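You operate a simulated robot arm through the tools that you are given. There is no shell and no other tool.

You are at the controls of a simulated two-armed robot. One attempt, no reset.

JOB
Open the lower wall box, push its test button, reset the guard switch, switch LIFT on and shut the door.
Fine: push the button once; leave the other switches as they are.

The check looks at the end state, three seconds after you hand in, the way a careful person would. Anything else that was tipped, shoved, dropped, spilled or broken makes it a failure.

ROBOT AND FRAMES
Two 7-joint arms with three-finger grippers on one trunk, on a base that moves. Base frame: it is fixed to the floor where the robot stands at the start and does not move with it; the origin is under the middle of the robot, x ahead of it, y to its left, z up. Readings come in mm, rad, newtons and seconds.
The left shoulder is at the start at [70, 165, 1238], the right one opposite. With the tool pointing down near the work surface each hand reaches from about 100 to 800 mm from the robot's upright axis, wherever it stands, measured 20 degrees to its own side. Places, roughly: bench switch of the lower wall box [800, -200, 1200]; coil switch of the lower wall box [800, -100, 1200]; door of the lower wall box [800, -100, 1300]; floor switch of the lower wall box [800, 0, 1200]; guard switch of the lower wall box [800, -100, 1400]; lift switch of the lower wall box [800, -200, 1200]; locker switch of the lower wall box [800, 0, 1200]; stand switch of the lower wall box [900, -300, 1200]; test button of the lower wall box [800, -200, 1400]. Payload 3.91 kg a hand.
The tool frame of a hand sits at the grasp point between the pads (the TCP): z along the fingers, y along the line on which they close. The tips reach 30 mm beyond it. The gripper opens to 116 mm; its body begins 73 mm behind the TCP.
Orientation is that of the tool frame in the base frame, as a unit quaternion [x, y, z, w]. With the fingers straight down and closing along the base's y, the tool's x points along the base's -x, its y along +y and its z along -z.

CONTROLS
- The arms move only by the tool jog_arm. It takes "left_targets", "right_targets" or both (then of equal length, played together; a hand with none holds still); each is a list of rows, each a list of 7 numbers: the shift along the base's x, y, z in units of 150 mm (1.0 is 150 mm), then the turn, a rotation vector about the base's x, y, z in units of 90 degrees (1.0 is 90 degrees), then the closure, from 0 (fully open) to 1 (shut). In form: [[tx, ty, tz, ax, ay, az, gripper], ...]. A call has 1 to 20 rows; each row is the pose to reach, as a shift and turn from the pose commanded when the call began. A call with a number of a shift or a turn outside -1 to 1 is refused whole. A row lasts 0.2 s, in which the tool goes at most 50 mm and 0.15 rad; a call with a longer step from one row to the next is refused whole, and so is a gripper value outside its range. Where a pose cannot be reached the arm comes as near as it can. A force on the tool above 90 N (or 10 N above the force at the start of the call, whichever is more), or a blocked arm, ends the call early, and 0.2 s more pass. Each finger travels about 153 mm/s and halts on what it meets, pressing with about 41 N; the grip force reading is that of the motor and also rises with nothing between the fingers. The clock runs only during rows and for 0.2 s after the last one: add rows that repeat a pose to give the fingers time. The reply holds the time, the measured pose of the TCP, the force on the tool along the base axes, the opening and the grip force, in the units named above and with some noise, with the torque about the TCP (base axes, N m) and any sound that the robot's microphone picked up, and new pictures: "show" is both (left out), scene, wrist or none (wrist: the cameras of the hands that moved).
- Cameras (640 x 400 px; columns grow to the right, rows downward): "scene" is now at [142.1, 10.3, 1587.2]; the picture's right is [0.11, -0.99, 0.00], its down [-0.28, -0.03, -0.96] and it looks along [0.96, 0.10, -0.28] (base axes); focal length 257 px, centre (320, 200). "left" rides on the left gripper at [75, 17, -88] in its tool frame; the picture's right is [-0.22, 0.97, 0.00], its down [-0.70, -0.16, -0.70] and it looks along [-0.68, -0.16, 0.71] (tool axes); focal length 247 px, centre (320, 200). "right" rides on the right gripper at [52, 56, -88] in its tool frame; the picture's right is [-0.73, 0.68, 0.00], its down [-0.49, -0.52, -0.70] and it looks along [-0.48, -0.51, 0.71] (tool axes); focal length 247 px, centre (320, 200).
- move_column(by): slides the trunk up (or, below 0, down) by that many mm; the arms and the scene camera ride with it, the base frame stays. It gives what a move gives, with no picture.
- roll_base(legs): drives the robot by 1 to 6 legs, each [ahead, left, turn to the left] in mm, mm and rad, along the robot's own axes; the way and the turn of a leg run together, so that a leg with both is an arc; at most 1500 mm and 3.142 rad a leg. The arms and the cameras ride along, it lands a little off, and it stops where it bumps. It gives what a move gives, and a new picture of the scene camera.
- pan_tilt(pan, tilt): turns the head with the scene camera to pan (to the left, within 1.501 rad either way) and tilt (down, from -0.506 to 1.204), counted from straight ahead of the robot. It gives what a move gives, and a new picture of the scene camera.
- point_at(camera, pixels): for up to 12 pixels [column, row] of the newest picture of that camera ("zoom" is the newest enlarged one), the place [x, y, z] in the base frame of the surface seen there, good to about 2 mm. It takes no simulated time.
- zoom(camera, box): a new picture of the part [left, top, right, bottom] of that camera's present view, enlarged. It takes no simulated time.
- hand_in(): hands the job in; it is judged then, once.

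Open the grippers and draw the arms clear of the work before you hand the job in, unless the task says otherwise.

The tools are called by a JSON object that holds its "op" and its "data". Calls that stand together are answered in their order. jog_arm: Moves the arms, as the interface text tells. Its arguments: {"type":"object","properties":{"left_targets":{"type":"array"},"right_targets":{"type":"array"},"show":{"type":"string","enum":["both","scene","wrist","none"]}},"required":[]} The other tools are called the same way: move_column (by) moves the trunk up or down; roll_base (legs) drives the base; pan_tilt (pan, tilt) turns the head that bears the scene camera; point_at (camera, pixels) gives the place of the surface under pixels of a picture; zoom (camera, box) takes an enlarged picture of a part of a camera's view; hand_in () hands the job in.

At the start:

```text
t: 0.0
left_eef_pos: [521.6, 281.6, 1520.7]
left_ee_rot: [0.0, 1.0, 0.0, 0.0]
left_force: [0.0, -0.6, 0.3]
left_torque: [0.02, -0.01, -0.03]
left_grip_width: 115.9
left_grasp_force: 0.1
right_eef_pos: [480.4, -180.9, 1558.6]
right_ee_rot: [0.0, 1.0, 0.0, 0.0]
right_force: [0.6, -0.1, -0.5]
right_torque: [0.03, 0.03, 0.01]
right_grip_width: 116.1
right_grasp_force: 0.0
trunk travel left (down, up): [-775.0, 65.0]
robot x, y, heading: [-0.8, 4.8, 0.001]
head pan, tilt (commanded): [0.108, 0.281]
```

scene: 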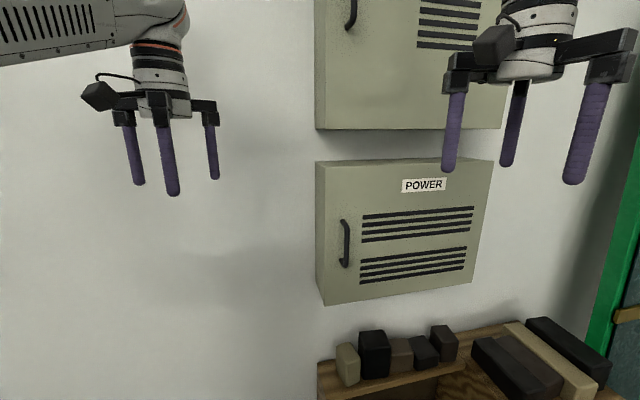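
right: 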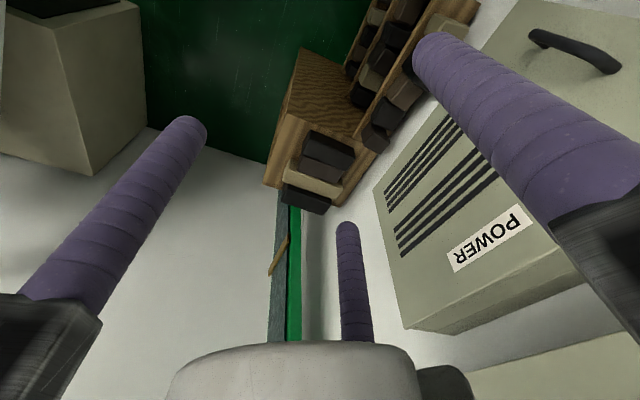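
left: 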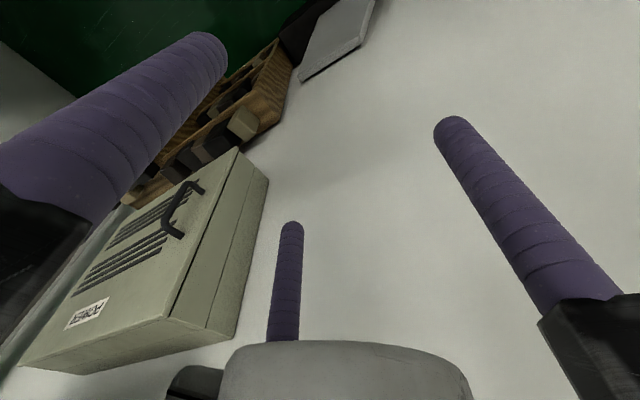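

The lower box, with the POWER label at (424,185), has a handle at about (346,243), so its hinge is probably on the right. I'll measure the main points on the box first.

{"op": "point_at", "data": {"camera": "scene", "pixels": [[346, 222], [348, 243], [345, 265], [325, 170], [328, 300], [485, 165], [470, 278], [424, 185], [318, 165], [400, 270], [340, 243], [250, 200]]}}

{"op": "zoom", "data": {"camera": "scene", "box": [300, 140, 500, 310]}}

```text
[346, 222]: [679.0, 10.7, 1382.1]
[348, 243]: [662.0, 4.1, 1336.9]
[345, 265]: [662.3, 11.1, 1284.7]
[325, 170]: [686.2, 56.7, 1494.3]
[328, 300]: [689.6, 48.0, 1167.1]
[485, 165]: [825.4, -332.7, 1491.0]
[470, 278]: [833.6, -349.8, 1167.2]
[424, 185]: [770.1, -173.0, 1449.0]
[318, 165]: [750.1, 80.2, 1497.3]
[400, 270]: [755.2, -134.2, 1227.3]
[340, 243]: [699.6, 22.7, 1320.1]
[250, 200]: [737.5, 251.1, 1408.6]
```

```text
2.35 times, centred on (400, 225) of scene
```

zoom: 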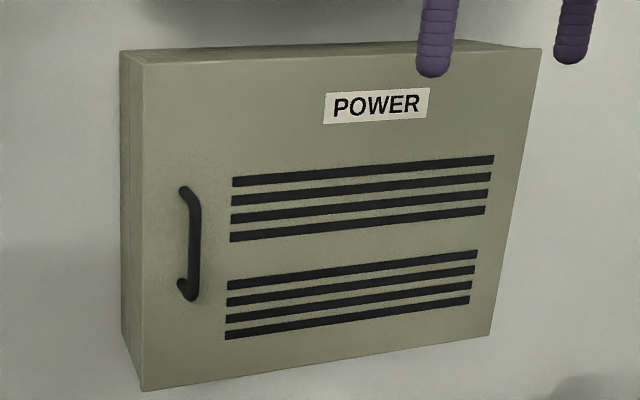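

The box face runs from about (686,57) to (832,-347), so the wall is turned about 0.34 rad from the robot's heading, and the handle bar is near (662,8,1335). I'll look down and to the right to see what stands around and below the box before moving.

{"op": "pan_tilt", "data": {"pan": -0.2, "tilt": 0.9}}

```text
t: 1.0
left_eef_pos: [521.1, 281.4, 1520.5]
left_ee_rot: [0.0, 1.0, 0.0, 0.001]
left_force: [-0.4, 0.2, -0.3]
left_torque: [0.02, -0.01, 0.0]
left_grip_width: 116.2
left_grasp_force: 0.1
right_eef_pos: [479.6, -179.8, 1559.3]
right_ee_rot: [0.0, 1.0, 0.0, 0.0]
right_force: [-0.2, 0.8, 0.3]
right_torque: [-0.01, 0.0, 0.02]
right_grip_width: 115.8
right_grasp_force: 0.1
trunk travel left (down, up): [-775.0, 65.0]
robot x, y, heading: [0.2, 1.6, -0.003]
head pan, tilt (commanded): [-0.201, 0.901]
```

scene: 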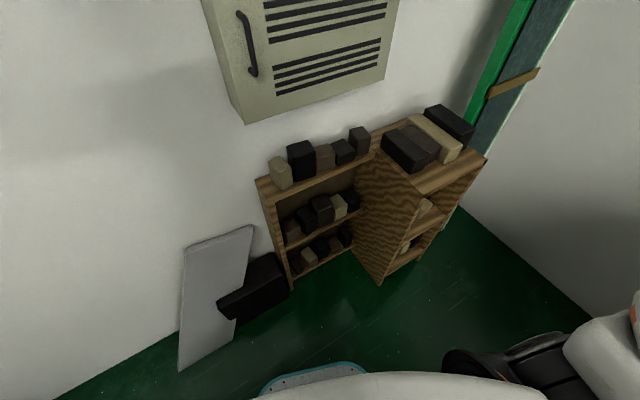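

The floor has shelves with blocks under the box, a grey panel leaning on the wall at (215,290), and the base edge at (315,378). I'll measure these so I know how much room the base has.

{"op": "point_at", "data": {"camera": "scene", "pixels": [[262, 182], [294, 285], [379, 283], [375, 155], [420, 190], [485, 158], [181, 370], [233, 318], [315, 368], [355, 372], [300, 145], [450, 105]]}}

{"op": "pan_tilt", "data": {"pan": -0.9, "tilt": 0.5}}

```text
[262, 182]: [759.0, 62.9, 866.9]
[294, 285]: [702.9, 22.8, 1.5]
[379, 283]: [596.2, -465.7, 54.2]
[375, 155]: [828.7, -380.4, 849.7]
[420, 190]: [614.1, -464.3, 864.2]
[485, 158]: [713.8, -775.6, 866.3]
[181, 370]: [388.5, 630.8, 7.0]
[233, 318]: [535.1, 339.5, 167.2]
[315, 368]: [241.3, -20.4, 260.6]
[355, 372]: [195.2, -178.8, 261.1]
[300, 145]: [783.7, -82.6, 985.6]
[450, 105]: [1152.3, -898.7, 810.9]
```

```text
t: 2.1
left_eef_pos: [520.7, 281.8, 1521.2]
left_ee_rot: [0.0, 1.0, 0.0, 0.001]
left_force: [-0.1, 0.0, -0.4]
left_torque: [-0.02, 0.0, 0.0]
left_grip_width: 115.7
left_grasp_force: 0.1
right_eef_pos: [479.5, -180.8, 1557.9]
right_ee_rot: [0.0, 1.0, 0.0, 0.0]
right_force: [0.4, 0.4, 0.1]
right_torque: [0.02, -0.01, -0.01]
right_grip_width: 116.0
right_grasp_force: 0.0
trunk travel left (down, up): [-775.0, 65.0]
robot x, y, heading: [3.0, -1.2, 0.001]
head pan, tilt (commanded): [-0.901, 0.499]
```

scene: 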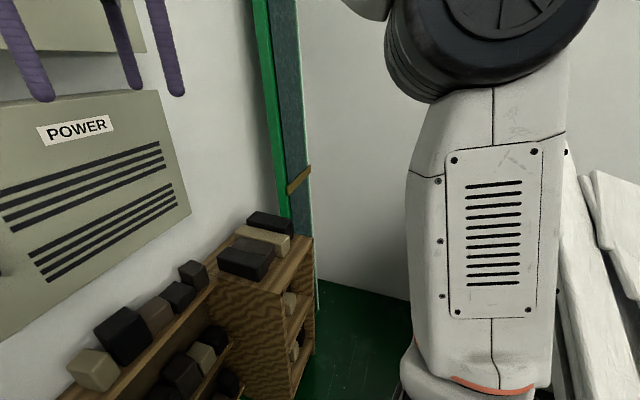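

The right wall is past (380,150), and there's white furniture behind the right arm at (600,250). I'll measure both before choosing a place for the base.

{"op": "point_at", "data": {"camera": "scene", "pixels": [[380, 120], [360, 250], [575, 180], [600, 190], [620, 260], [600, 60], [300, 180], [285, 100], [190, 210], [165, 110], [340, 340], [400, 290]]}}

{"op": "pan_tilt", "data": {"pan": -1.45, "tilt": 0.6}}

```text
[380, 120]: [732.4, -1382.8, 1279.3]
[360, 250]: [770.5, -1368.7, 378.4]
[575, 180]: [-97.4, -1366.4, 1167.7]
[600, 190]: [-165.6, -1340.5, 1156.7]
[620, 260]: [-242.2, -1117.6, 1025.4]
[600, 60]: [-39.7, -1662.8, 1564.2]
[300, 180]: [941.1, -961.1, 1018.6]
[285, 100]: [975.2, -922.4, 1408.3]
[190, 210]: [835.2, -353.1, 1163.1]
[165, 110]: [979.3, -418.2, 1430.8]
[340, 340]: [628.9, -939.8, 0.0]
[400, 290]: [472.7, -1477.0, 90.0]
```

```text
t: 3.0
left_eef_pos: [521.2, 282.4, 1521.0]
left_ee_rot: [-0.001, 1.0, 0.0, 0.001]
left_force: [0.2, -0.2, -0.9]
left_torque: [0.03, 0.0, 0.0]
left_grip_width: 116.2
left_grasp_force: 0.0
right_eef_pos: [479.2, -180.5, 1558.9]
right_ee_rot: [0.0, 1.0, 0.0, 0.0]
right_force: [0.4, -0.3, 0.0]
right_torque: [0.02, -0.01, 0.02]
right_grip_width: 115.8
right_grasp_force: 0.1
trunk travel left (down, up): [-775.0, 65.0]
robot x, y, heading: [-3.7, 0.4, -0.003]
head pan, tilt (commanded): [-1.45, 0.6]
```

scene: 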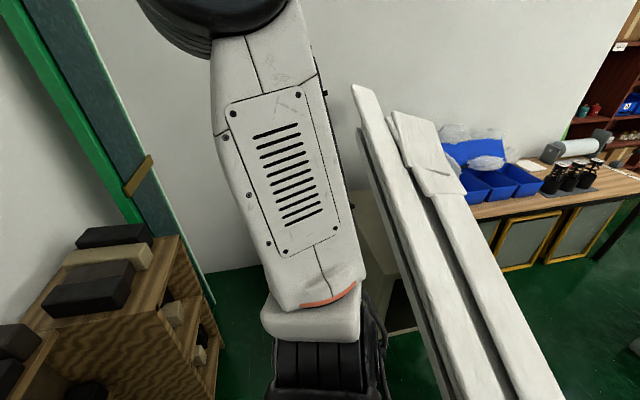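

The white planks at (480,330) lean to the right and rear. I'll measure how near they come to the base, then look ahead again.

{"op": "point_at", "data": {"camera": "scene", "pixels": [[455, 390], [480, 300], [545, 395], [400, 200], [400, 320], [240, 290], [300, 150], [205, 390], [180, 235], [370, 100]]}}

{"op": "pan_tilt", "data": {"pan": 0.9, "tilt": 0.6}}

```text
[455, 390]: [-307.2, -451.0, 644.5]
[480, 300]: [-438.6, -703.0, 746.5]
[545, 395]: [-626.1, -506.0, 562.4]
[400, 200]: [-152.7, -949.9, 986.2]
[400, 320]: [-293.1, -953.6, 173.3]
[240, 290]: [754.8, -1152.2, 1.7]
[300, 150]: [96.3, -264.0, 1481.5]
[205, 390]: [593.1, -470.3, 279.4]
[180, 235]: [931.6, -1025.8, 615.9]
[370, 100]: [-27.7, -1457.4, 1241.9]
```

```text
t: 5.2
left_eef_pos: [521.1, 281.2, 1521.7]
left_ee_rot: [0.0, 1.0, 0.0, 0.001]
left_force: [-0.6, -1.0, 0.8]
left_torque: [-0.04, 0.01, 0.01]
left_grip_width: 115.9
left_grasp_force: 0.0
right_eef_pos: [479.9, -180.8, 1558.8]
right_ee_rot: [0.0, 1.0, 0.0, 0.0]
right_force: [0.2, 1.1, 0.5]
right_torque: [0.02, 0.0, 0.01]
right_grip_width: 115.8
right_grasp_force: 0.1
trunk travel left (down, up): [-775.0, 65.0]
robot x, y, heading: [0.7, 2.6, 0.002]
head pan, tilt (commanded): [0.901, 0.6]
```

scene: 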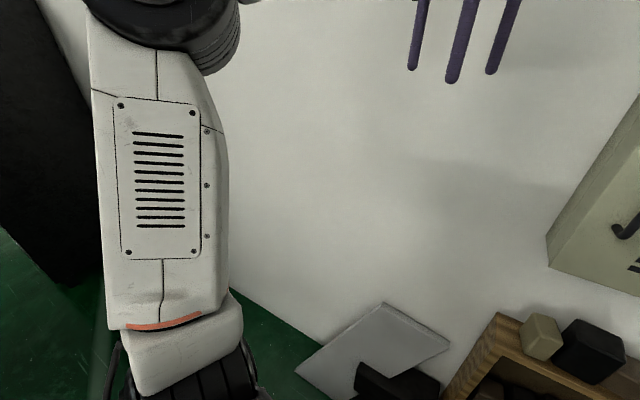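

A dark cabinet stands to the left rear at (50,150). I'll measure it and the left arm link before turning the base.

{"op": "point_at", "data": {"camera": "scene", "pixels": [[60, 100], [90, 200], [80, 270], [30, 200], [20, 40], [150, 180], [215, 60], [400, 150], [580, 220], [548, 240]]}}

{"op": "pan_tilt", "data": {"pan": 1.45, "tilt": 0.5}}

```text
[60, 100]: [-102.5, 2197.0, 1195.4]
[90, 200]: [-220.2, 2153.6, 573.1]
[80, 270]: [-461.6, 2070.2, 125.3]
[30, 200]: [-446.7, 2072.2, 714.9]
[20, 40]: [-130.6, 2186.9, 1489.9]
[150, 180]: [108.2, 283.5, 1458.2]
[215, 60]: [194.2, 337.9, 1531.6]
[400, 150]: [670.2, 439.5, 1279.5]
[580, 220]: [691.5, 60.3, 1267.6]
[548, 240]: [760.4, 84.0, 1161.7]
```

```text
t: 6.2
left_eef_pos: [521.2, 281.1, 1521.3]
left_ee_rot: [0.0, 1.0, 0.0, 0.001]
left_force: [-0.3, 0.0, 0.5]
left_torque: [0.01, 0.01, 0.02]
left_grip_width: 116.3
left_grasp_force: 0.0
right_eef_pos: [479.9, -181.0, 1559.0]
right_ee_rot: [0.0, 1.0, 0.001, -0.001]
right_force: [0.6, -0.2, 0.3]
right_torque: [-0.01, -0.01, -0.02]
right_grip_width: 115.8
right_grasp_force: 0.0
trunk travel left (down, up): [-775.0, 65.0]
robot x, y, heading: [0.3, 1.3, -0.003]
head pan, tilt (commanded): [1.45, 0.499]
```

scene: 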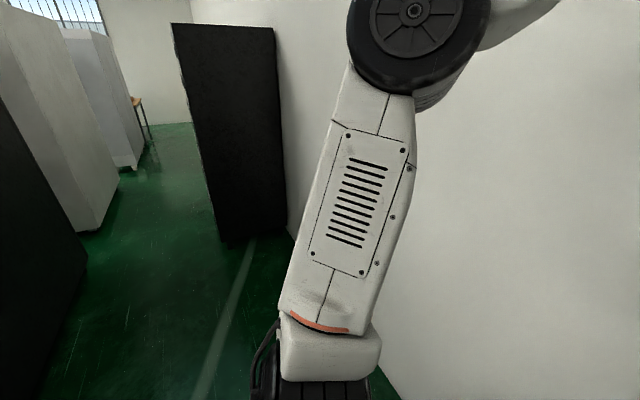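

The left side has plenty of room, with the dark cabinet more than 2 m away. I'll turn the base to face the box squarely, then shift right and slightly back.

{"op": "roll_base", "data": {"legs": [[0, 0, 0.343], [-50, -210, 0]]}}

{"op": "pan_tilt", "data": {"pan": -0.15, "tilt": 0.35}}

```text
t: 8.9
left_eef_pos: [418.0, 230.1, 1519.6]
left_ee_rot: [-0.172, 0.985, -0.001, 0.0]
left_force: [-0.1, 0.6, -1.0]
left_torque: [-0.03, 0.01, 0.02]
left_grip_width: 115.8
left_grasp_force: 0.1
right_eef_pos: [536.1, -219.1, 1558.3]
right_ee_rot: [-0.171, 0.985, 0.0, 0.001]
right_force: [-0.2, 0.5, -0.6]
right_torque: [-0.04, -0.02, 0.02]
right_grip_width: 116.1
right_grasp_force: 0.0
trunk travel left (down, up): [-775.0, 65.0]
robot x, y, heading: [19.3, -216.0, 0.345]
head pan, tilt (commanded): [1.45, 0.499]
```

scene: 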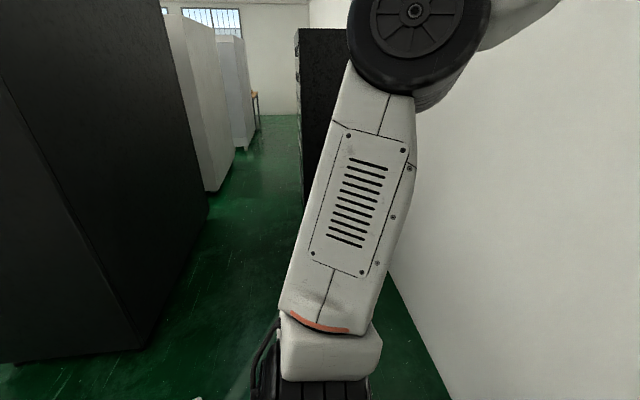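

```text
t: 10.6
left_eef_pos: [417.8, 227.6, 1521.2]
left_ee_rot: [-0.172, 0.985, 0.0, 0.001]
left_force: [0.3, -0.6, 0.3]
left_torque: [0.02, 0.02, 0.01]
left_grip_width: 116.0
left_grasp_force: 0.1
right_eef_pos: [536.5, -221.4, 1559.3]
right_ee_rot: [-0.171, 0.985, -0.001, 0.0]
right_force: [-0.3, -0.2, -0.2]
right_torque: [0.01, -0.01, 0.03]
right_grip_width: 116.3
right_grasp_force: 0.1
trunk travel left (down, up): [-775.0, 65.0]
robot x, y, heading: [24.9, -215.8, 0.344]
head pan, tilt (commanded): [-0.15, 0.351]
```

scene: 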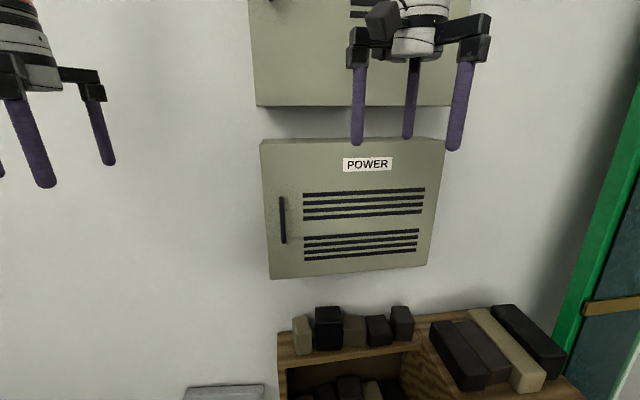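

The box is now straight ahead with the handle at about (282,220). I'll zoom in to measure the handle and the door plane precisely.

{"op": "zoom", "data": {"camera": "scene", "box": [250, 130, 450, 285]}}

```text
2.58 times, centred on (350, 208) of scene
```

zoom: 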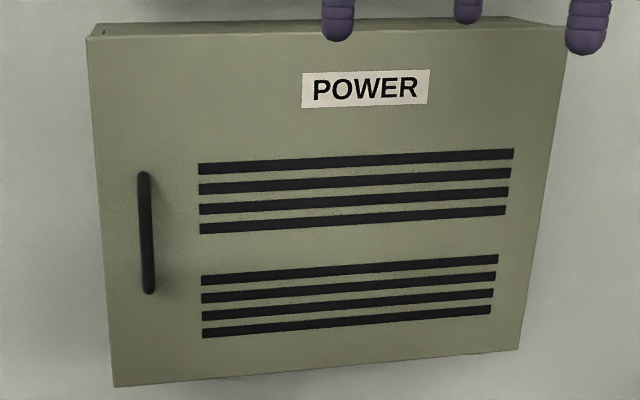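

{"op": "point_at", "data": {"camera": "zoom", "pixels": [[144, 180], [147, 230], [149, 285], [120, 230], [175, 235], [100, 60], [120, 370], [550, 60], [515, 340], [350, 250], [92, 45], [93, 33]]}}

```text
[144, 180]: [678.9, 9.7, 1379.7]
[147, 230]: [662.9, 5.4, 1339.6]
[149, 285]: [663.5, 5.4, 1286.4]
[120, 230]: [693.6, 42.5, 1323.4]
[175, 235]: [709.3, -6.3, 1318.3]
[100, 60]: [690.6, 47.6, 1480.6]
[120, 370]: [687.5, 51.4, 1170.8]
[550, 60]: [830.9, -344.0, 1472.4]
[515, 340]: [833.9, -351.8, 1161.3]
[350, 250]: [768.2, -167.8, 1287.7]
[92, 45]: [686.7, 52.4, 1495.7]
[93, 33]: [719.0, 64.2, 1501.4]
```

The door plane's inward normal is (0.941,0.337), which matches the robot's heading. The handle bar is at (662,5), standing about 40 mm off the door and running from z 1280 to 1385. I'll turn the left hand from pointing down to pointing forward as it moves toward the handle, and draw the right hand back and up out of the door's sweep.

{"op": "jog_arm", "data": {"left_targets": [[0.0545, -0.0845, -0.0545, 0.0306, -0.0855, 0, 0], [0.1091, -0.1691, -0.1091, 0.0613, -0.1711, 0, 0], [0.1636, -0.2536, -0.1636, 0.0919, -0.2566, 0, 0], [0.2182, -0.3382, -0.2182, 0.1225, -0.3422, 0, 0], [0.2727, -0.4227, -0.2727, 0.1532, -0.4277, 0, 0], [0.3273, -0.5073, -0.3273, 0.1838, -0.5133, 0, 0], [0.3818, -0.5918, -0.3818, 0.2145, -0.5988, 0, 0], [0.4364, -0.6764, -0.4364, 0.2451, -0.6844, 0, 0], [0.4909, -0.7609, -0.4909, 0.2757, -0.7699, 0, 0], [0.5455, -0.8455, -0.5455, 0.3064, -0.8555, 0, 0], [0.6, -0.93, -0.6, 0.337, -0.941, 0, 0], [0.6, -0.93, -0.6, 0.337, -0.941, 0, 0]], "right_targets": [[-0.057, -0.0205, 0.0243, 0, 0, 0, 0], [-0.114, -0.0409, 0.0485, 0, 0, 0, 0], [-0.171, -0.0614, 0.0728, 0, 0, 0, 0], [-0.228, -0.0818, 0.0971, 0, 0, 0, 0], [-0.285, -0.1023, 0.1214, 0, 0, 0, 0], [-0.342, -0.1227, 0.1456, 0, 0, 0, 0], [-0.399, -0.1432, 0.1699, 0, 0, 0, 0], [-0.456, -0.1636, 0.1942, 0, 0, 0, 0], [-0.513, -0.1841, 0.2185, 0, 0, 0, 0], [-0.57, -0.2045, 0.2427, 0, 0, 0, 0], [-0.627, -0.225, 0.267, 0, 0, 0, 0], [-0.627, -0.225, 0.267, 0, 0, 0, 0]], "show": "both"}}

```text
t: 13.2
left_eef_pos: [509.5, 88.4, 1431.3]
left_ee_rot: [-0.121, 0.696, 0.12, 0.697]
left_force: [0.2, 0.4, -0.1]
left_torque: [0.01, 0.02, 0.0]
left_grip_width: 116.2
left_grasp_force: 0.0
right_eef_pos: [456.9, -234.9, 1556.8]
right_ee_rot: [-0.17, 0.985, 0.002, 0.001]
right_force: [0.2, 0.0, -0.4]
right_torque: [-0.01, -0.01, 0.01]
right_grip_width: 116.2
right_grasp_force: 0.0
right hand out of reach, approached as far as the arm can: row 5, 6, 7, 8, 9, 10, 11, 12
trunk travel left (down, up): [-775.0, 65.0]
robot x, y, heading: [25.4, -212.9, 0.343]
head pan, tilt (commanded): [-0.15, 0.351]
```

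scene: 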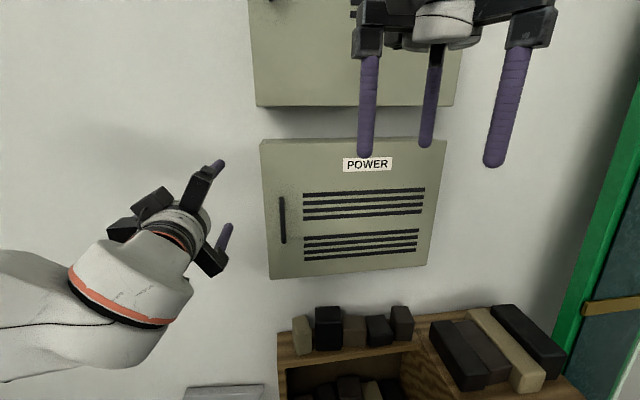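
right: 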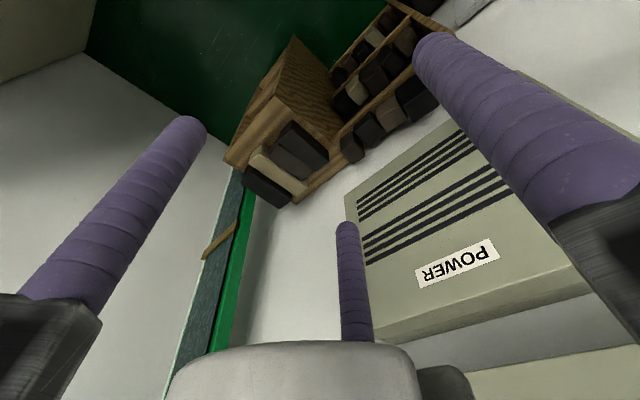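
left: 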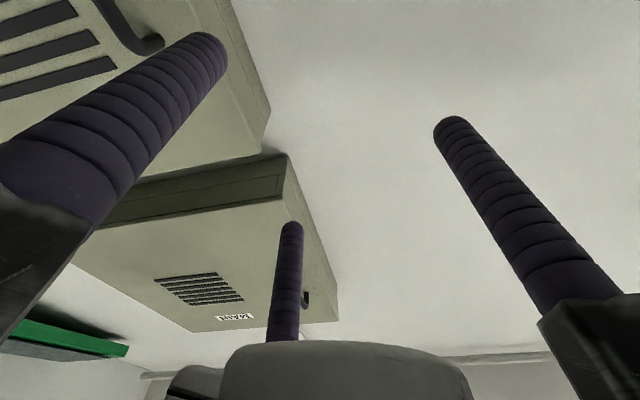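

The left hand points forward cleanly. The right hand could not rise further, but its tips sit at z≈1527, above the door top at about 1500. Next I move the left hand to a pre-grasp in front of the bar at u≈540 along the box normal.

{"op": "jog_arm", "data": {"left_targets": [[0.0966, -0.1486, -0.131, 0, 0, 0, 0], [0.1932, -0.2972, -0.262, 0, 0, 0, 0], [0.2898, -0.4458, -0.393, 0, 0, 0, 0], [0.3864, -0.5944, -0.524, 0, 0, 0, 0], [0.483, -0.743, -0.655, 0, 0, 0, 0], [0.483, -0.743, -0.655, 0, 0, 0, 0]], "show": "both"}}

```text
t: 14.6
left_eef_pos: [579.9, -26.4, 1332.7]
left_ee_rot: [-0.123, 0.696, 0.12, 0.697]
left_force: [0.4, 1.1, -1.1]
left_torque: [-0.01, -0.04, 0.0]
left_grip_width: 116.1
left_grasp_force: 0.0
right_eef_pos: [455.2, -234.4, 1558.0]
right_ee_rot: [-0.171, 0.985, 0.001, 0.002]
right_force: [0.0, -0.1, -0.1]
right_torque: [-0.01, 0.02, -0.03]
right_grip_width: 116.0
right_grasp_force: 0.1
trunk travel left (down, up): [-775.0, 65.0]
robot x, y, heading: [20.7, -214.9, 0.343]
head pan, tilt (commanded): [-0.15, 0.351]
```

scene: 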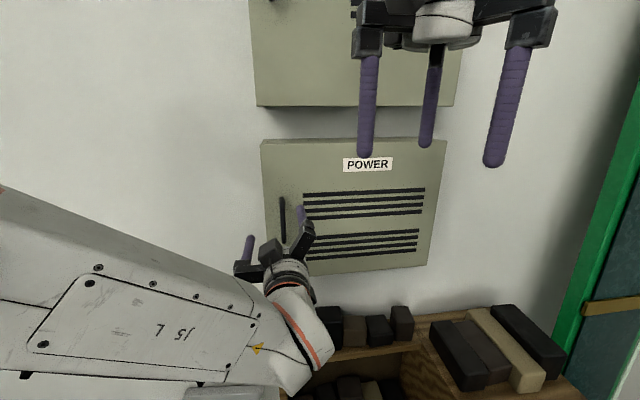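
left: 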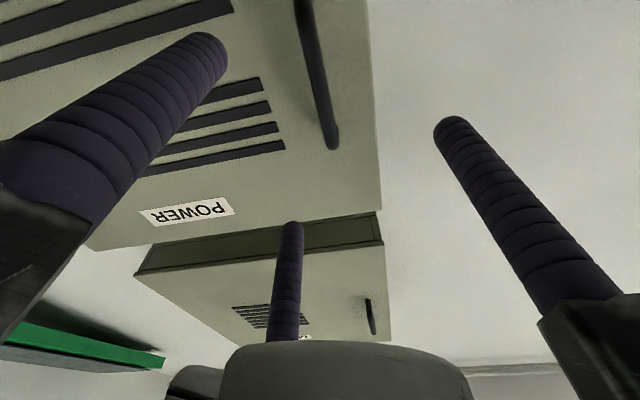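

The handle bar shows in the left camera from (305,10) to (333,145). I'll measure it from there to centre the fingers on it.

{"op": "point_at", "data": {"camera": "left", "pixels": [[305, 15], [311, 50], [318, 85], [325, 120], [331, 143], [310, 85], [326, 85], [350, 100]]}}

```text
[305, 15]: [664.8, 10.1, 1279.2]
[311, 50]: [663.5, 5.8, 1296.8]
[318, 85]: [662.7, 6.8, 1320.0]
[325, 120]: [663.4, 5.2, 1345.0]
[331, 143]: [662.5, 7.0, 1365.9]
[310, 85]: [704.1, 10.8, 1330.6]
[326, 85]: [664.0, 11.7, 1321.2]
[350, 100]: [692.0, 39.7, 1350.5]
```

The bar is centred at (663,6.5), from about z 1275 to 1380. I'll move in along the normal so the bar sits between the fingers, with the tips stopping about 16 mm short of the door.

{"op": "jog_arm", "data": {"left_targets": [[0.13, 0.052, -0.005, 0, 0, 0, 0], [0.26, 0.104, -0.01, 0, 0, 0, 0], [0.39, 0.155, -0.015, 0, 0, 0, 0], [0.514, 0.205, -0.018, 0, 0, 0, 0], [0.514, 0.205, -0.018, 0, 0, 0, 0]], "show": "both"}}

```text
t: 15.8
left_eef_pos: [658.9, 5.4, 1328.8]
left_ee_rot: [-0.122, 0.696, 0.12, 0.697]
left_force: [-0.5, -0.1, -0.5]
left_torque: [-0.02, 0.0, 0.0]
left_grip_width: 116.1
left_grasp_force: 0.0
right_eef_pos: [456.7, -234.6, 1556.4]
right_ee_rot: [-0.171, 0.985, 0.001, 0.001]
right_force: [0.0, -0.3, -1.0]
right_torque: [0.0, -0.01, -0.02]
right_grip_width: 116.0
right_grasp_force: 0.1
trunk travel left (down, up): [-775.0, 65.0]
robot x, y, heading: [21.7, -211.4, 0.341]
head pan, tilt (commanded): [-0.15, 0.351]
```

scene: 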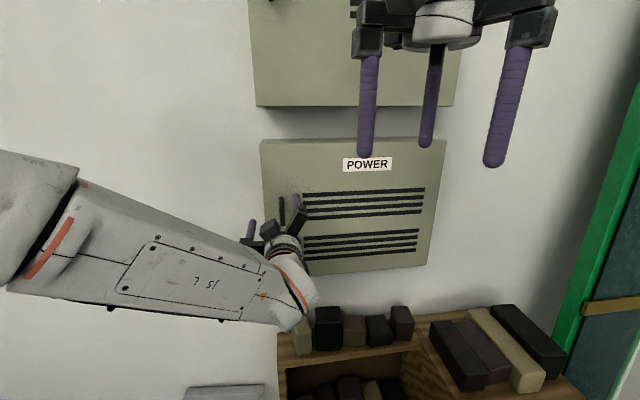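
left: 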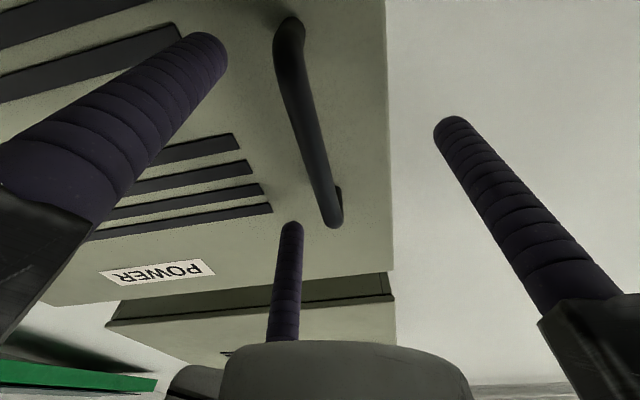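

The bar, from (290,30) to (335,215), lies between the single finger on the right and the pair on the left. I close the gripper on it.

{"op": "jog_arm", "data": {"left_targets": [[0, 0, 0, 0, 0, 0, 0.5], [0, 0, 0, 0, 0, 0, 1], [0, 0, 0, 0, 0, 0, 1], [0, 0, 0, 0, 0, 0, 1], [0, 0, 0, 0, 0, 0, 1]], "show": "both"}}

```text
t: 17.0
left_eef_pos: [660.0, -0.7, 1330.0]
left_ee_rot: [-0.119, 0.695, 0.12, 0.699]
left_force: [8.1, -15.2, 14.3]
left_torque: [0.05, -0.26, -0.21]
left_grip_width: 20.7
left_grasp_force: 45.3
right_eef_pos: [457.1, -240.2, 1555.7]
right_ee_rot: [-0.171, 0.985, 0.003, 0.0]
right_force: [-0.8, -0.2, 0.0]
right_torque: [0.01, 0.0, 0.01]
right_grip_width: 116.0
right_grasp_force: 0.1
trunk travel left (down, up): [-775.0, 65.0]
robot x, y, heading: [24.3, -214.6, 0.343]
head pan, tilt (commanded): [-0.15, 0.351]
```

scene: 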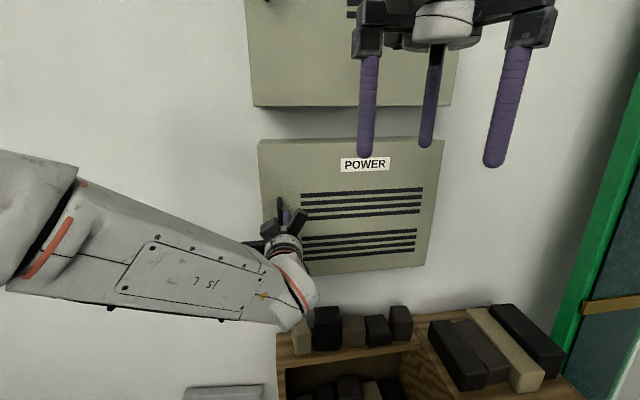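
left: 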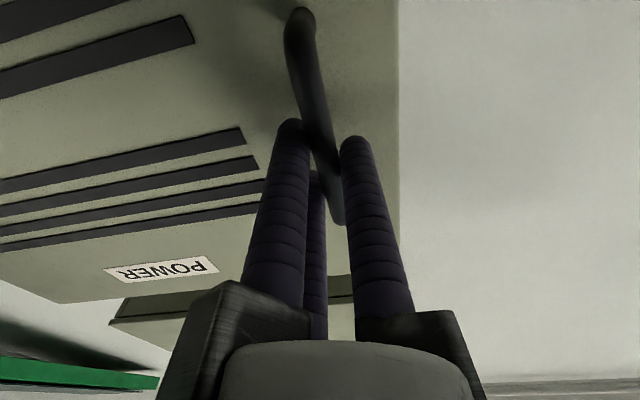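

The grip holds the bar with the opening at 20.7 mm and 45 N. I'll start with a gentle pull of a few degrees along the hinge arc to see whether the door moves freely.

{"op": "jog_arm", "data": {"left_targets": [[-0.06, -0.032, 0, 0, 0, 0.008, 1], [-0.119, -0.066, 0, 0, 0, 0.016, 1], [-0.178, -0.1, 0, 0, 0, 0.025, 1], [-0.237, -0.135, 0, 0, 0, 0.033, 1]], "show": "both"}}

```text
t: 18.0
left_eef_pos: [623.2, -21.8, 1331.5]
left_ee_rot: [-0.138, 0.692, 0.14, 0.695]
left_force: [12.3, -20.7, 19.9]
left_torque: [-0.47, 0.37, -0.32]
left_grip_width: 20.6
left_grasp_force: 44.9
right_eef_pos: [455.5, -241.9, 1557.6]
right_ee_rot: [-0.172, 0.985, 0.004, 0.001]
right_force: [0.4, -0.8, -0.1]
right_torque: [0.0, 0.01, 0.0]
right_grip_width: 115.9
right_grasp_force: 0.0
trunk travel left (down, up): [-775.0, 65.0]
robot x, y, heading: [20.8, -213.1, 0.344]
head pan, tilt (commanded): [-0.15, 0.351]
```

scene: 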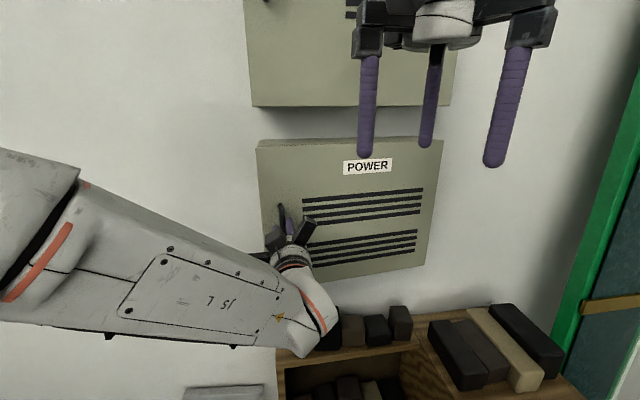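
left: 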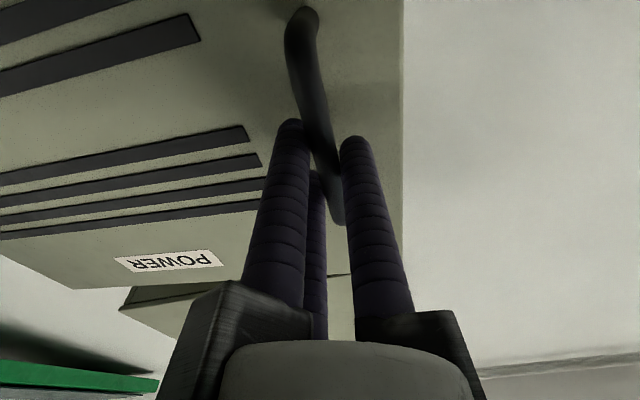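

The door swings freely with only about 25 N on the hand. I'll keep pulling along the arc to about 26 degrees open.

{"op": "jog_arm", "data": {"left_targets": [[-0.075, -0.05, 0, 0, 0, 0.011, 1], [-0.149, -0.103, 0, 0, 0, 0.022, 1], [-0.22, -0.16, 0, 0, 0, 0.033, 1], [-0.292, -0.216, 0, 0, 0, 0.044, 1], [-0.36, -0.277, 0, 0, 0, 0.055, 1], [-0.425, -0.338, 0, 0, 0, 0.067, 1], [-0.489, -0.403, 0, 0, 0, 0.078, 1], [-0.55, -0.469, 0, 0, 0, 0.089, 1], [-0.609, -0.539, 0, 0, 0, 0.1, 1], [-0.665, -0.609, 0, 0, 0, 0.111, 1]], "show": "both"}}

```text
t: 20.2
left_eef_pos: [526.1, -109.7, 1331.7]
left_ee_rot: [-0.199, 0.678, 0.198, 0.679]
left_force: [13.0, -11.3, 4.2]
left_torque: [0.12, -0.74, -0.18]
left_grip_width: 20.8
left_grasp_force: 45.0
right_eef_pos: [459.6, -238.1, 1557.5]
right_ee_rot: [-0.172, 0.985, 0.003, 0.0]
right_force: [0.4, -0.4, 1.0]
right_torque: [0.03, -0.02, -0.01]
right_grip_width: 116.0
right_grasp_force: 0.0
trunk travel left (down, up): [-775.0, 65.0]
robot x, y, heading: [22.8, -214.5, 0.345]
head pan, tilt (commanded): [-0.15, 0.351]
```

scene: 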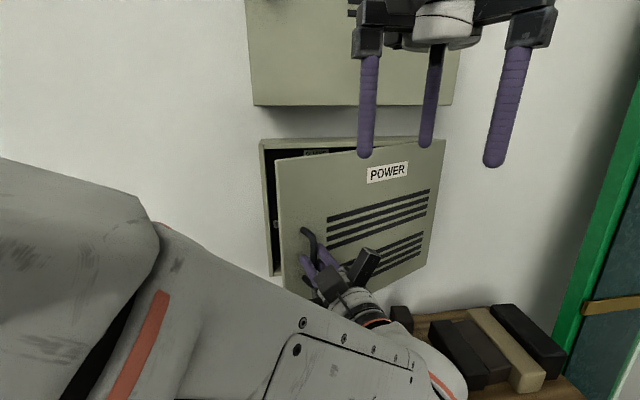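
left: 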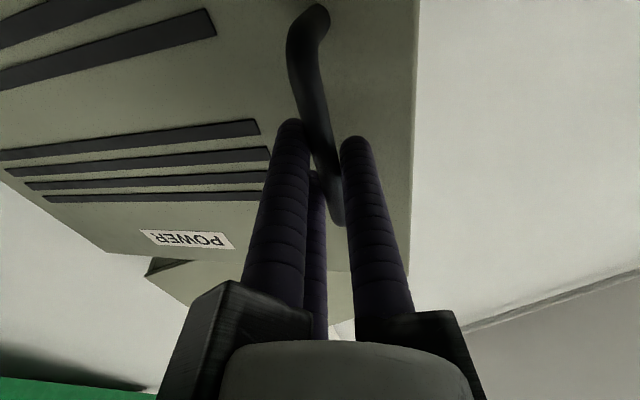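

The door stands about 26 degrees open. I'll open the left fingers and back straight off the handle by 60 mm.

{"op": "jog_arm", "data": {"left_targets": [[0, 0, 0, 0, 0, 0, 0.5], [0, 0, 0, 0, 0, 0, 0], [0, 0, 0, 0, 0, 0, 0], [0, 0, 0, 0, 0, 0, 0], [-0.1, -0.065, 0, 0, 0, 0, 0], [-0.2, -0.13, 0, 0, 0, 0, 0], [-0.34, -0.215, 0, 0, 0, 0, 0], [-0.34, -0.215, 0, 0, 0, 0, 0]], "show": "both"}}

```text
t: 22.0
left_eef_pos: [470.3, -133.9, 1328.2]
left_ee_rot: [-0.203, 0.682, 0.199, 0.674]
left_force: [0.1, -0.2, 0.0]
left_torque: [-0.02, -0.04, -0.02]
left_grip_width: 116.2
left_grasp_force: 0.0
right_eef_pos: [456.4, -235.3, 1556.1]
right_ee_rot: [-0.17, 0.985, 0.0, 0.001]
right_force: [-0.5, 0.3, 0.4]
right_torque: [0.0, 0.01, -0.02]
right_grip_width: 116.2
right_grasp_force: 0.1
trunk travel left (down, up): [-775.0, 65.0]
robot x, y, heading: [23.6, -214.9, 0.344]
head pan, tilt (commanded): [-0.15, 0.351]
```

scene: 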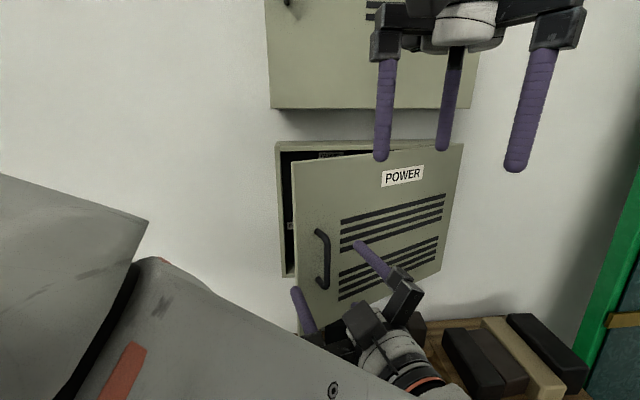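
left: 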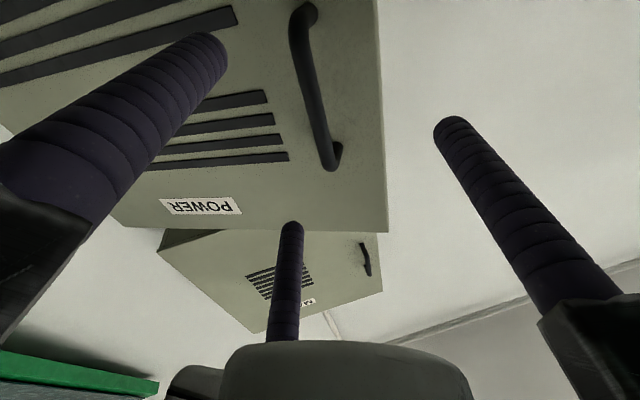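

The handle is released and the door stays where I left it. The left elbow is close to the head, so I'll move the left hand to the left, clear of the door.

{"op": "jog_arm", "data": {"left_targets": [[-0.067, 0.188, 0, 0, 0, -0.03, 0], [-0.135, 0.376, 0, 0, 0, -0.06, 0], [-0.202, 0.565, 0, 0, 0, -0.09, 0], [-0.27, 0.753, 0, 0, 0, -0.12, 0], [-0.337, 0.941, 0, 0, 0, -0.145, 0], [-0.337, 0.941, 0, 0, 0, -0.145, 0]], "show": "both"}}

```text
t: 23.4
left_eef_pos: [460.6, -23.6, 1350.9]
left_ee_rot: [-0.121, 0.697, 0.12, 0.697]
left_force: [0.2, -1.2, 0.2]
left_torque: [0.03, 0.01, 0.01]
left_grip_width: 115.9
left_grasp_force: 0.0
left hand out of reach, approached as far as the arm can: row 4, 5, 6
right_eef_pos: [455.6, -236.4, 1558.5]
right_ee_rot: [-0.171, 0.985, 0.0, 0.001]
right_force: [-0.5, 0.1, -0.5]
right_torque: [0.02, -0.08, 0.03]
right_grip_width: 116.1
right_grasp_force: 0.0
trunk travel left (down, up): [-775.0, 65.0]
robot x, y, heading: [18.1, -215.9, 0.347]
head pan, tilt (commanded): [-0.15, 0.351]
```

scene: 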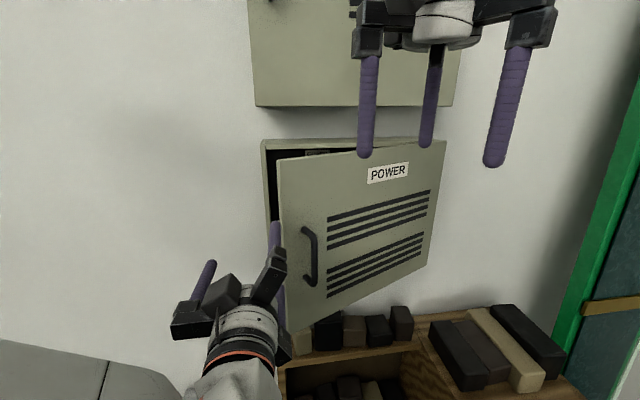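
left: 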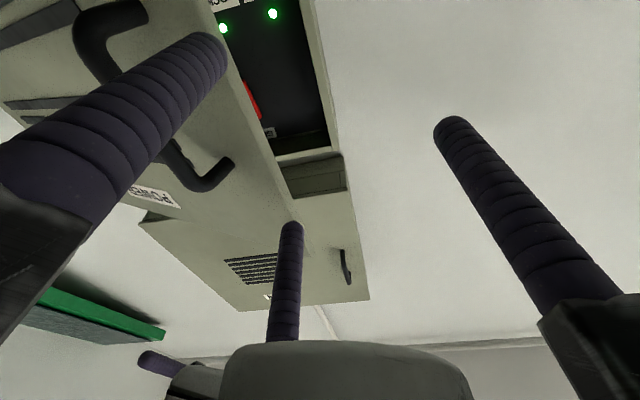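

The view through the gap shows the interior lights, two green LEDs at (222,28) and (272,13). I'll close the left fingers and move forward just left of the door's free edge, so the fingers can push it further open.

{"op": "jog_arm", "data": {"left_targets": [[0, 0, 0, 0, 0, 0, 0.5], [0, 0, 0, 0, 0, 0, 1], [0, 0, 0, 0, 0, 0, 1], [0.125, 0.045, 0, 0, 0, 0, 1], [0.25, 0.09, 0, 0, 0, 0, 1], [0.376, 0.135, 0, 0, 0, 0, 1], [0.502, 0.18, 0, 0, 0, 0, 1], [0.502, 0.18, 0, 0, 0, 0, 1]], "show": "both"}}

{"op": "point_at", "data": {"camera": "scene", "pixels": [[280, 165], [279, 200], [300, 325], [430, 245], [438, 160], [445, 145], [428, 265], [350, 157]]}}

```text
t: 25.2
left_eef_pos: [541.0, 6.9, 1351.8]
left_ee_rot: [-0.121, 0.697, 0.12, 0.697]
left_force: [-0.6, 0.2, -0.5]
left_torque: [0.01, 0.01, 0.01]
left_grip_width: 9.1
left_grasp_force: 41.4
right_eef_pos: [455.4, -235.8, 1556.9]
right_ee_rot: [-0.171, 0.985, 0.001, 0.002]
right_force: [0.6, -1.1, 0.0]
right_torque: [-0.03, 0.02, 0.04]
right_grip_width: 115.9
right_grasp_force: 0.1
trunk travel left (down, up): [-775.0, 65.0]
robot x, y, heading: [22.1, -214.5, 0.345]
head pan, tilt (commanded): [-0.15, 0.351]
```

scene: 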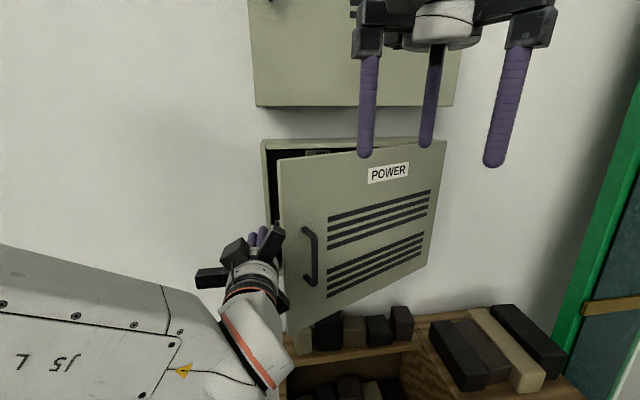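
left: 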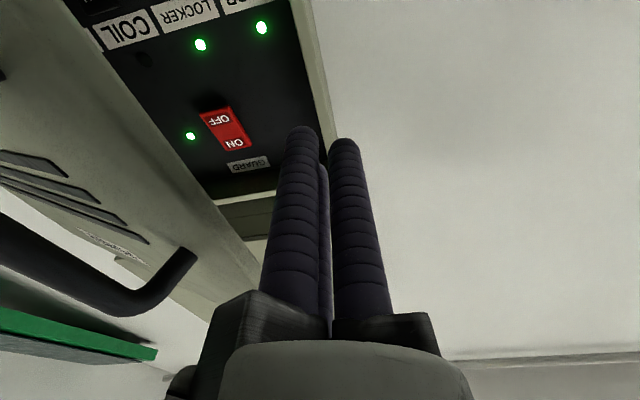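

```text
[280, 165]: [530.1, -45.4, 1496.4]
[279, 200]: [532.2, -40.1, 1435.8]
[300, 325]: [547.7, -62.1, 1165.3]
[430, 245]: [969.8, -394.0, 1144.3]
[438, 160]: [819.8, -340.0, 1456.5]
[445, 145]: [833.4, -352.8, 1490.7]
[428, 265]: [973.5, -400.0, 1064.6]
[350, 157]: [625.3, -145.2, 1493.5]
```

The interior is visible: a red GUARD switch at (225,128) with ON toward real-up, and a green LED beside it. The door's free edge is at (530,-43) and the closed fingers are just left of it, so I sweep right to push the door further open.

{"op": "jog_arm", "data": {"left_targets": [[0.049, -0.136, 0, 0, 0, 0, 1], [0.097, -0.272, 0, 0, 0, 0, 1], [0.146, -0.408, 0, 0, 0, 0, 1], [0.195, -0.544, 0, 0, 0, 0, 1], [0.243, -0.68, 0, 0, 0, 0, 1], [0.292, -0.816, 0, 0, 0, 0, 1]], "show": "both"}}

```text
t: 26.0
left_eef_pos: [546.8, -19.0, 1350.8]
left_ee_rot: [-0.139, 0.695, 0.135, 0.692]
left_force: [-56.6, 58.7, 11.4]
left_torque: [-0.03, -0.12, -2.33]
left_grip_width: 8.9
left_grasp_force: 41.3
right_eef_pos: [445.8, -221.7, 1560.5]
right_ee_rot: [-0.176, 0.984, -0.001, 0.004]
right_force: [1.0, -2.0, -1.0]
right_torque: [0.16, 0.12, 0.0]
right_grip_width: 116.2
right_grasp_force: 0.0
trunk travel left (down, up): [-775.0, 65.0]
robot x, y, heading: [21.1, -208.8, 0.355]
head pan, tilt (commanded): [-0.15, 0.351]
stopped in row 4 (left hand): the force on the tool passed its limit at 105 N (the readings are from after the stop); the commanded pose is now the measured one
```

scene: 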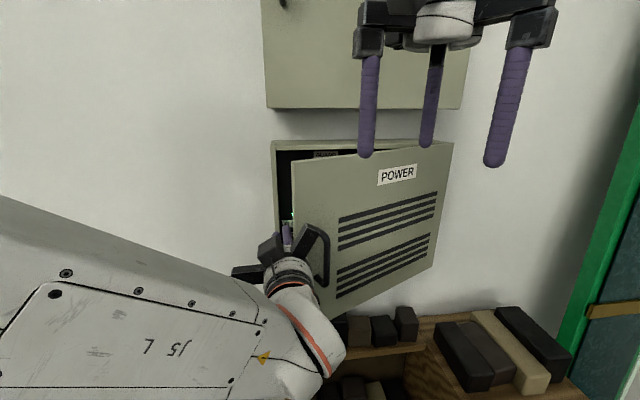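
left: 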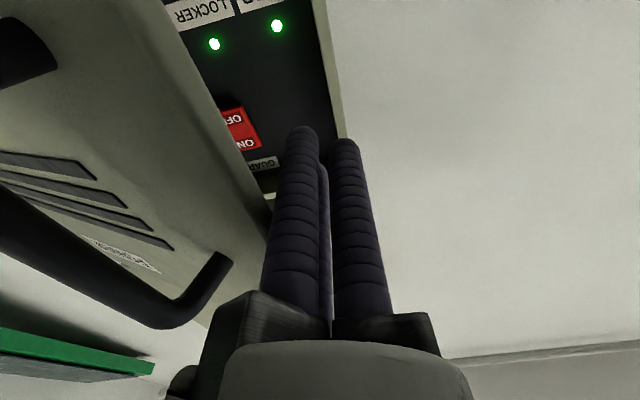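

The sweep stopped at 105 N because the wide gripper body caught the door and handle from the outside. I'll back off to the left and yaw the hand to point right, so only the fingers go behind the door's free edge.

{"op": "jog_arm", "data": {"left_targets": [[-0.06, 0.167, 0, 0, 0, 0, 1], [-0.12, 0.335, 0, 0, 0, 0, 1], [-0.18, 0.502, 0, 0, 0, 0, 1], [-0.149, 0.513, 0, 0, 0, -0.087, 1], [-0.117, 0.524, 0, 0, 0, -0.174, 1], [-0.086, 0.536, 0, 0, 0, -0.261, 1], [-0.054, 0.547, 0, 0, 0, -0.349, 1], [-0.023, 0.558, 0, 0, 0, -0.436, 1], [0.008, 0.569, 0, 0, 0, -0.523, 1], [0.04, 0.581, 0, 0, 0, -0.61, 1], [0.071, 0.592, 0, 0, 0, -0.697, 1], [0.071, 0.592, 0, 0, 0, -0.697, 1]], "show": "both"}}

```text
t: 28.6
left_eef_pos: [568.8, 51.4, 1348.8]
left_ee_rot: [0.255, 0.663, -0.251, 0.658]
left_force: [-0.7, -0.1, 0.4]
left_torque: [0.0, -0.02, 0.01]
left_grip_width: 8.9
left_grasp_force: 40.7
right_eef_pos: [454.6, -231.0, 1556.7]
right_ee_rot: [-0.174, 0.985, 0.002, 0.002]
right_force: [-0.8, 1.3, 1.0]
right_torque: [-0.02, -0.02, -0.01]
right_grip_width: 115.8
right_grasp_force: 0.1
trunk travel left (down, up): [-775.0, 65.0]
robot x, y, heading: [25.5, -209.5, 0.348]
head pan, tilt (commanded): [-0.15, 0.351]
```

scene: 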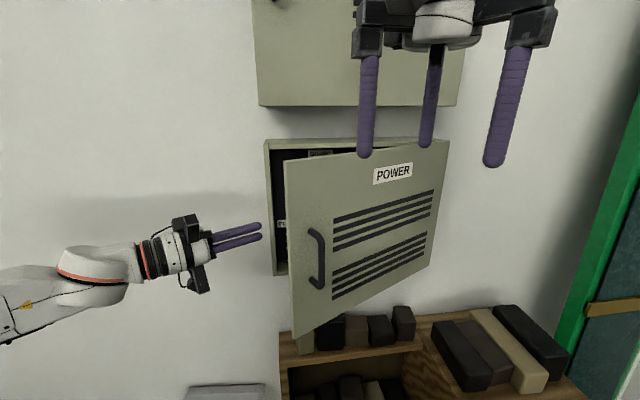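
left: 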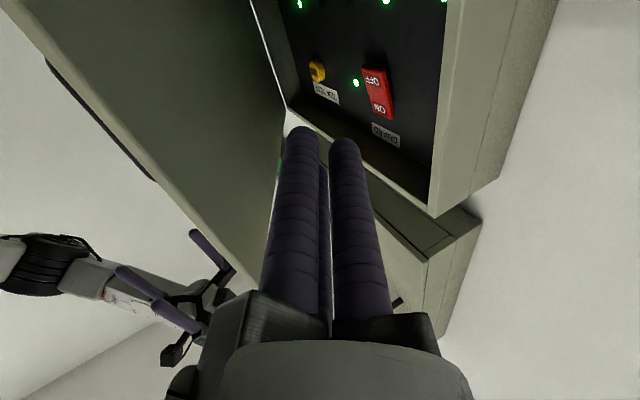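

The hand now points right, roughly parallel to the door, and the left camera shows the yellow test button at (316,70) and the GUARD switch at (378,93). I'll slide the closed fingers in behind the door's free edge.

{"op": "jog_arm", "data": {"left_targets": [[0.085, -0.17, 0, 0, 0, 0, 1], [0.17, -0.34, 0, 0, 0, 0, 1], [0.254, -0.511, 0, 0, 0, 0, 1], [0.254, -0.511, 0, 0, 0, 0, 1]], "show": "both"}}

```text
t: 29.6
left_eef_pos: [605.9, -23.0, 1346.6]
left_ee_rot: [0.254, 0.664, -0.25, 0.658]
left_force: [0.2, 0.0, 0.5]
left_torque: [-0.03, -0.01, -0.02]
left_grip_width: 8.8
left_grasp_force: 41.6
right_eef_pos: [454.9, -230.8, 1556.9]
right_ee_rot: [-0.174, 0.985, 0.001, 0.002]
right_force: [-0.6, 0.6, 0.0]
right_torque: [-0.02, -0.03, -0.02]
right_grip_width: 116.2
right_grasp_force: 0.1
trunk travel left (down, up): [-775.0, 65.0]
robot x, y, heading: [25.5, -211.9, 0.35]
head pan, tilt (commanded): [-0.15, 0.351]
```

scene: 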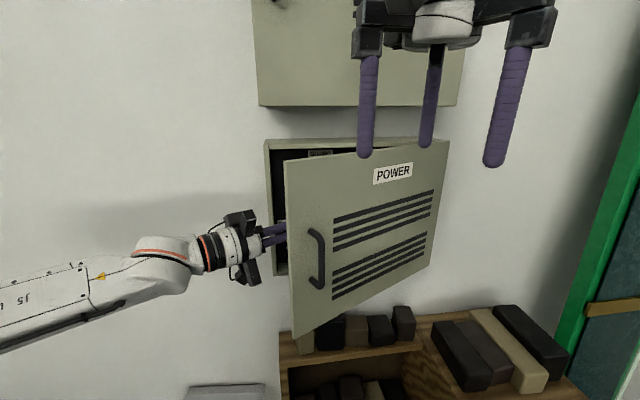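
left: 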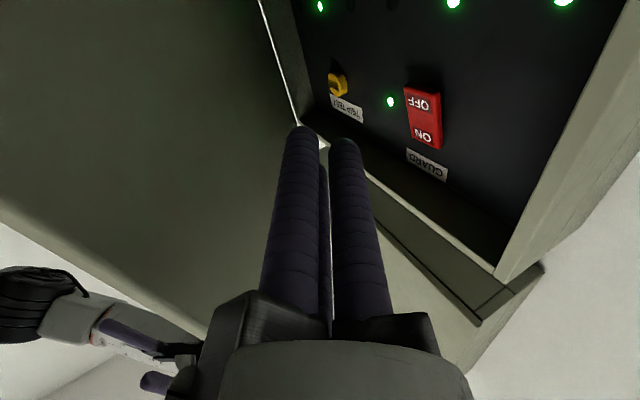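

The fingers are behind the door's free edge. I'll pull the door open along an arc about the hinge.

{"op": "jog_arm", "data": {"left_targets": [[-0.072, -0.056, 0, 0, 0, 0, 1], [-0.143, -0.115, 0, 0, 0, 0, 1], [-0.211, -0.177, 0, 0, 0, 0, 1], [-0.278, -0.241, 0, 0, 0, 0, 1], [-0.341, -0.307, 0, 0, 0, 0, 1], [-0.403, -0.375, 0, 0, 0, 0, 1], [-0.462, -0.446, 0, 0, 0, 0, 1], [-0.519, -0.517, 0, 0, 0, 0, 1], [-0.573, -0.592, 0, 0, 0, 0, 1], [-0.625, -0.668, 0, 0, 0, 0, 1], [-0.673, -0.746, 0, 0, 0, 0, 1], [-0.72, -0.825, 0, 0, 0, 0, 1], [-0.803, -0.989, 0, 0, 0, 0, 1]], "show": "both"}}

```text
t: 32.4
left_eef_pos: [487.1, -176.2, 1345.0]
left_ee_rot: [0.254, 0.664, -0.249, 0.657]
left_force: [-0.5, -0.8, -1.2]
left_torque: [0.01, -0.02, -0.02]
left_grip_width: 9.0
left_grasp_force: 41.0
right_eef_pos: [455.3, -232.5, 1556.9]
right_ee_rot: [-0.174, 0.985, 0.002, 0.001]
right_force: [0.5, -0.2, 0.4]
right_torque: [0.02, 0.0, 0.0]
right_grip_width: 116.0
right_grasp_force: 0.1
trunk travel left (down, up): [-775.0, 65.0]
robot x, y, heading: [19.2, -213.9, 0.353]
head pan, tilt (commanded): [-0.15, 0.351]
```

scene: 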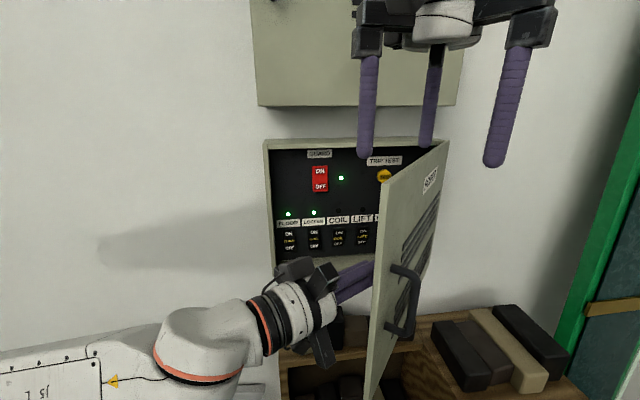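
left: 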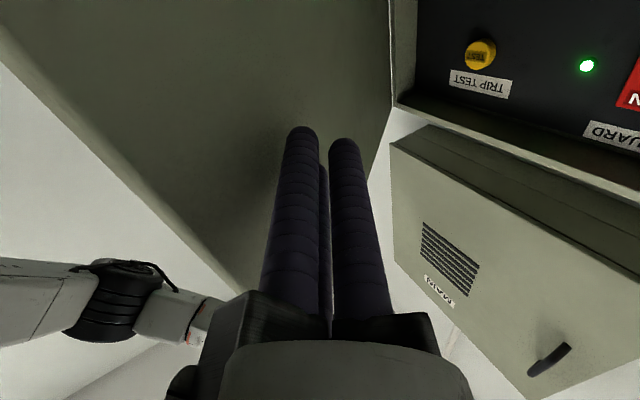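

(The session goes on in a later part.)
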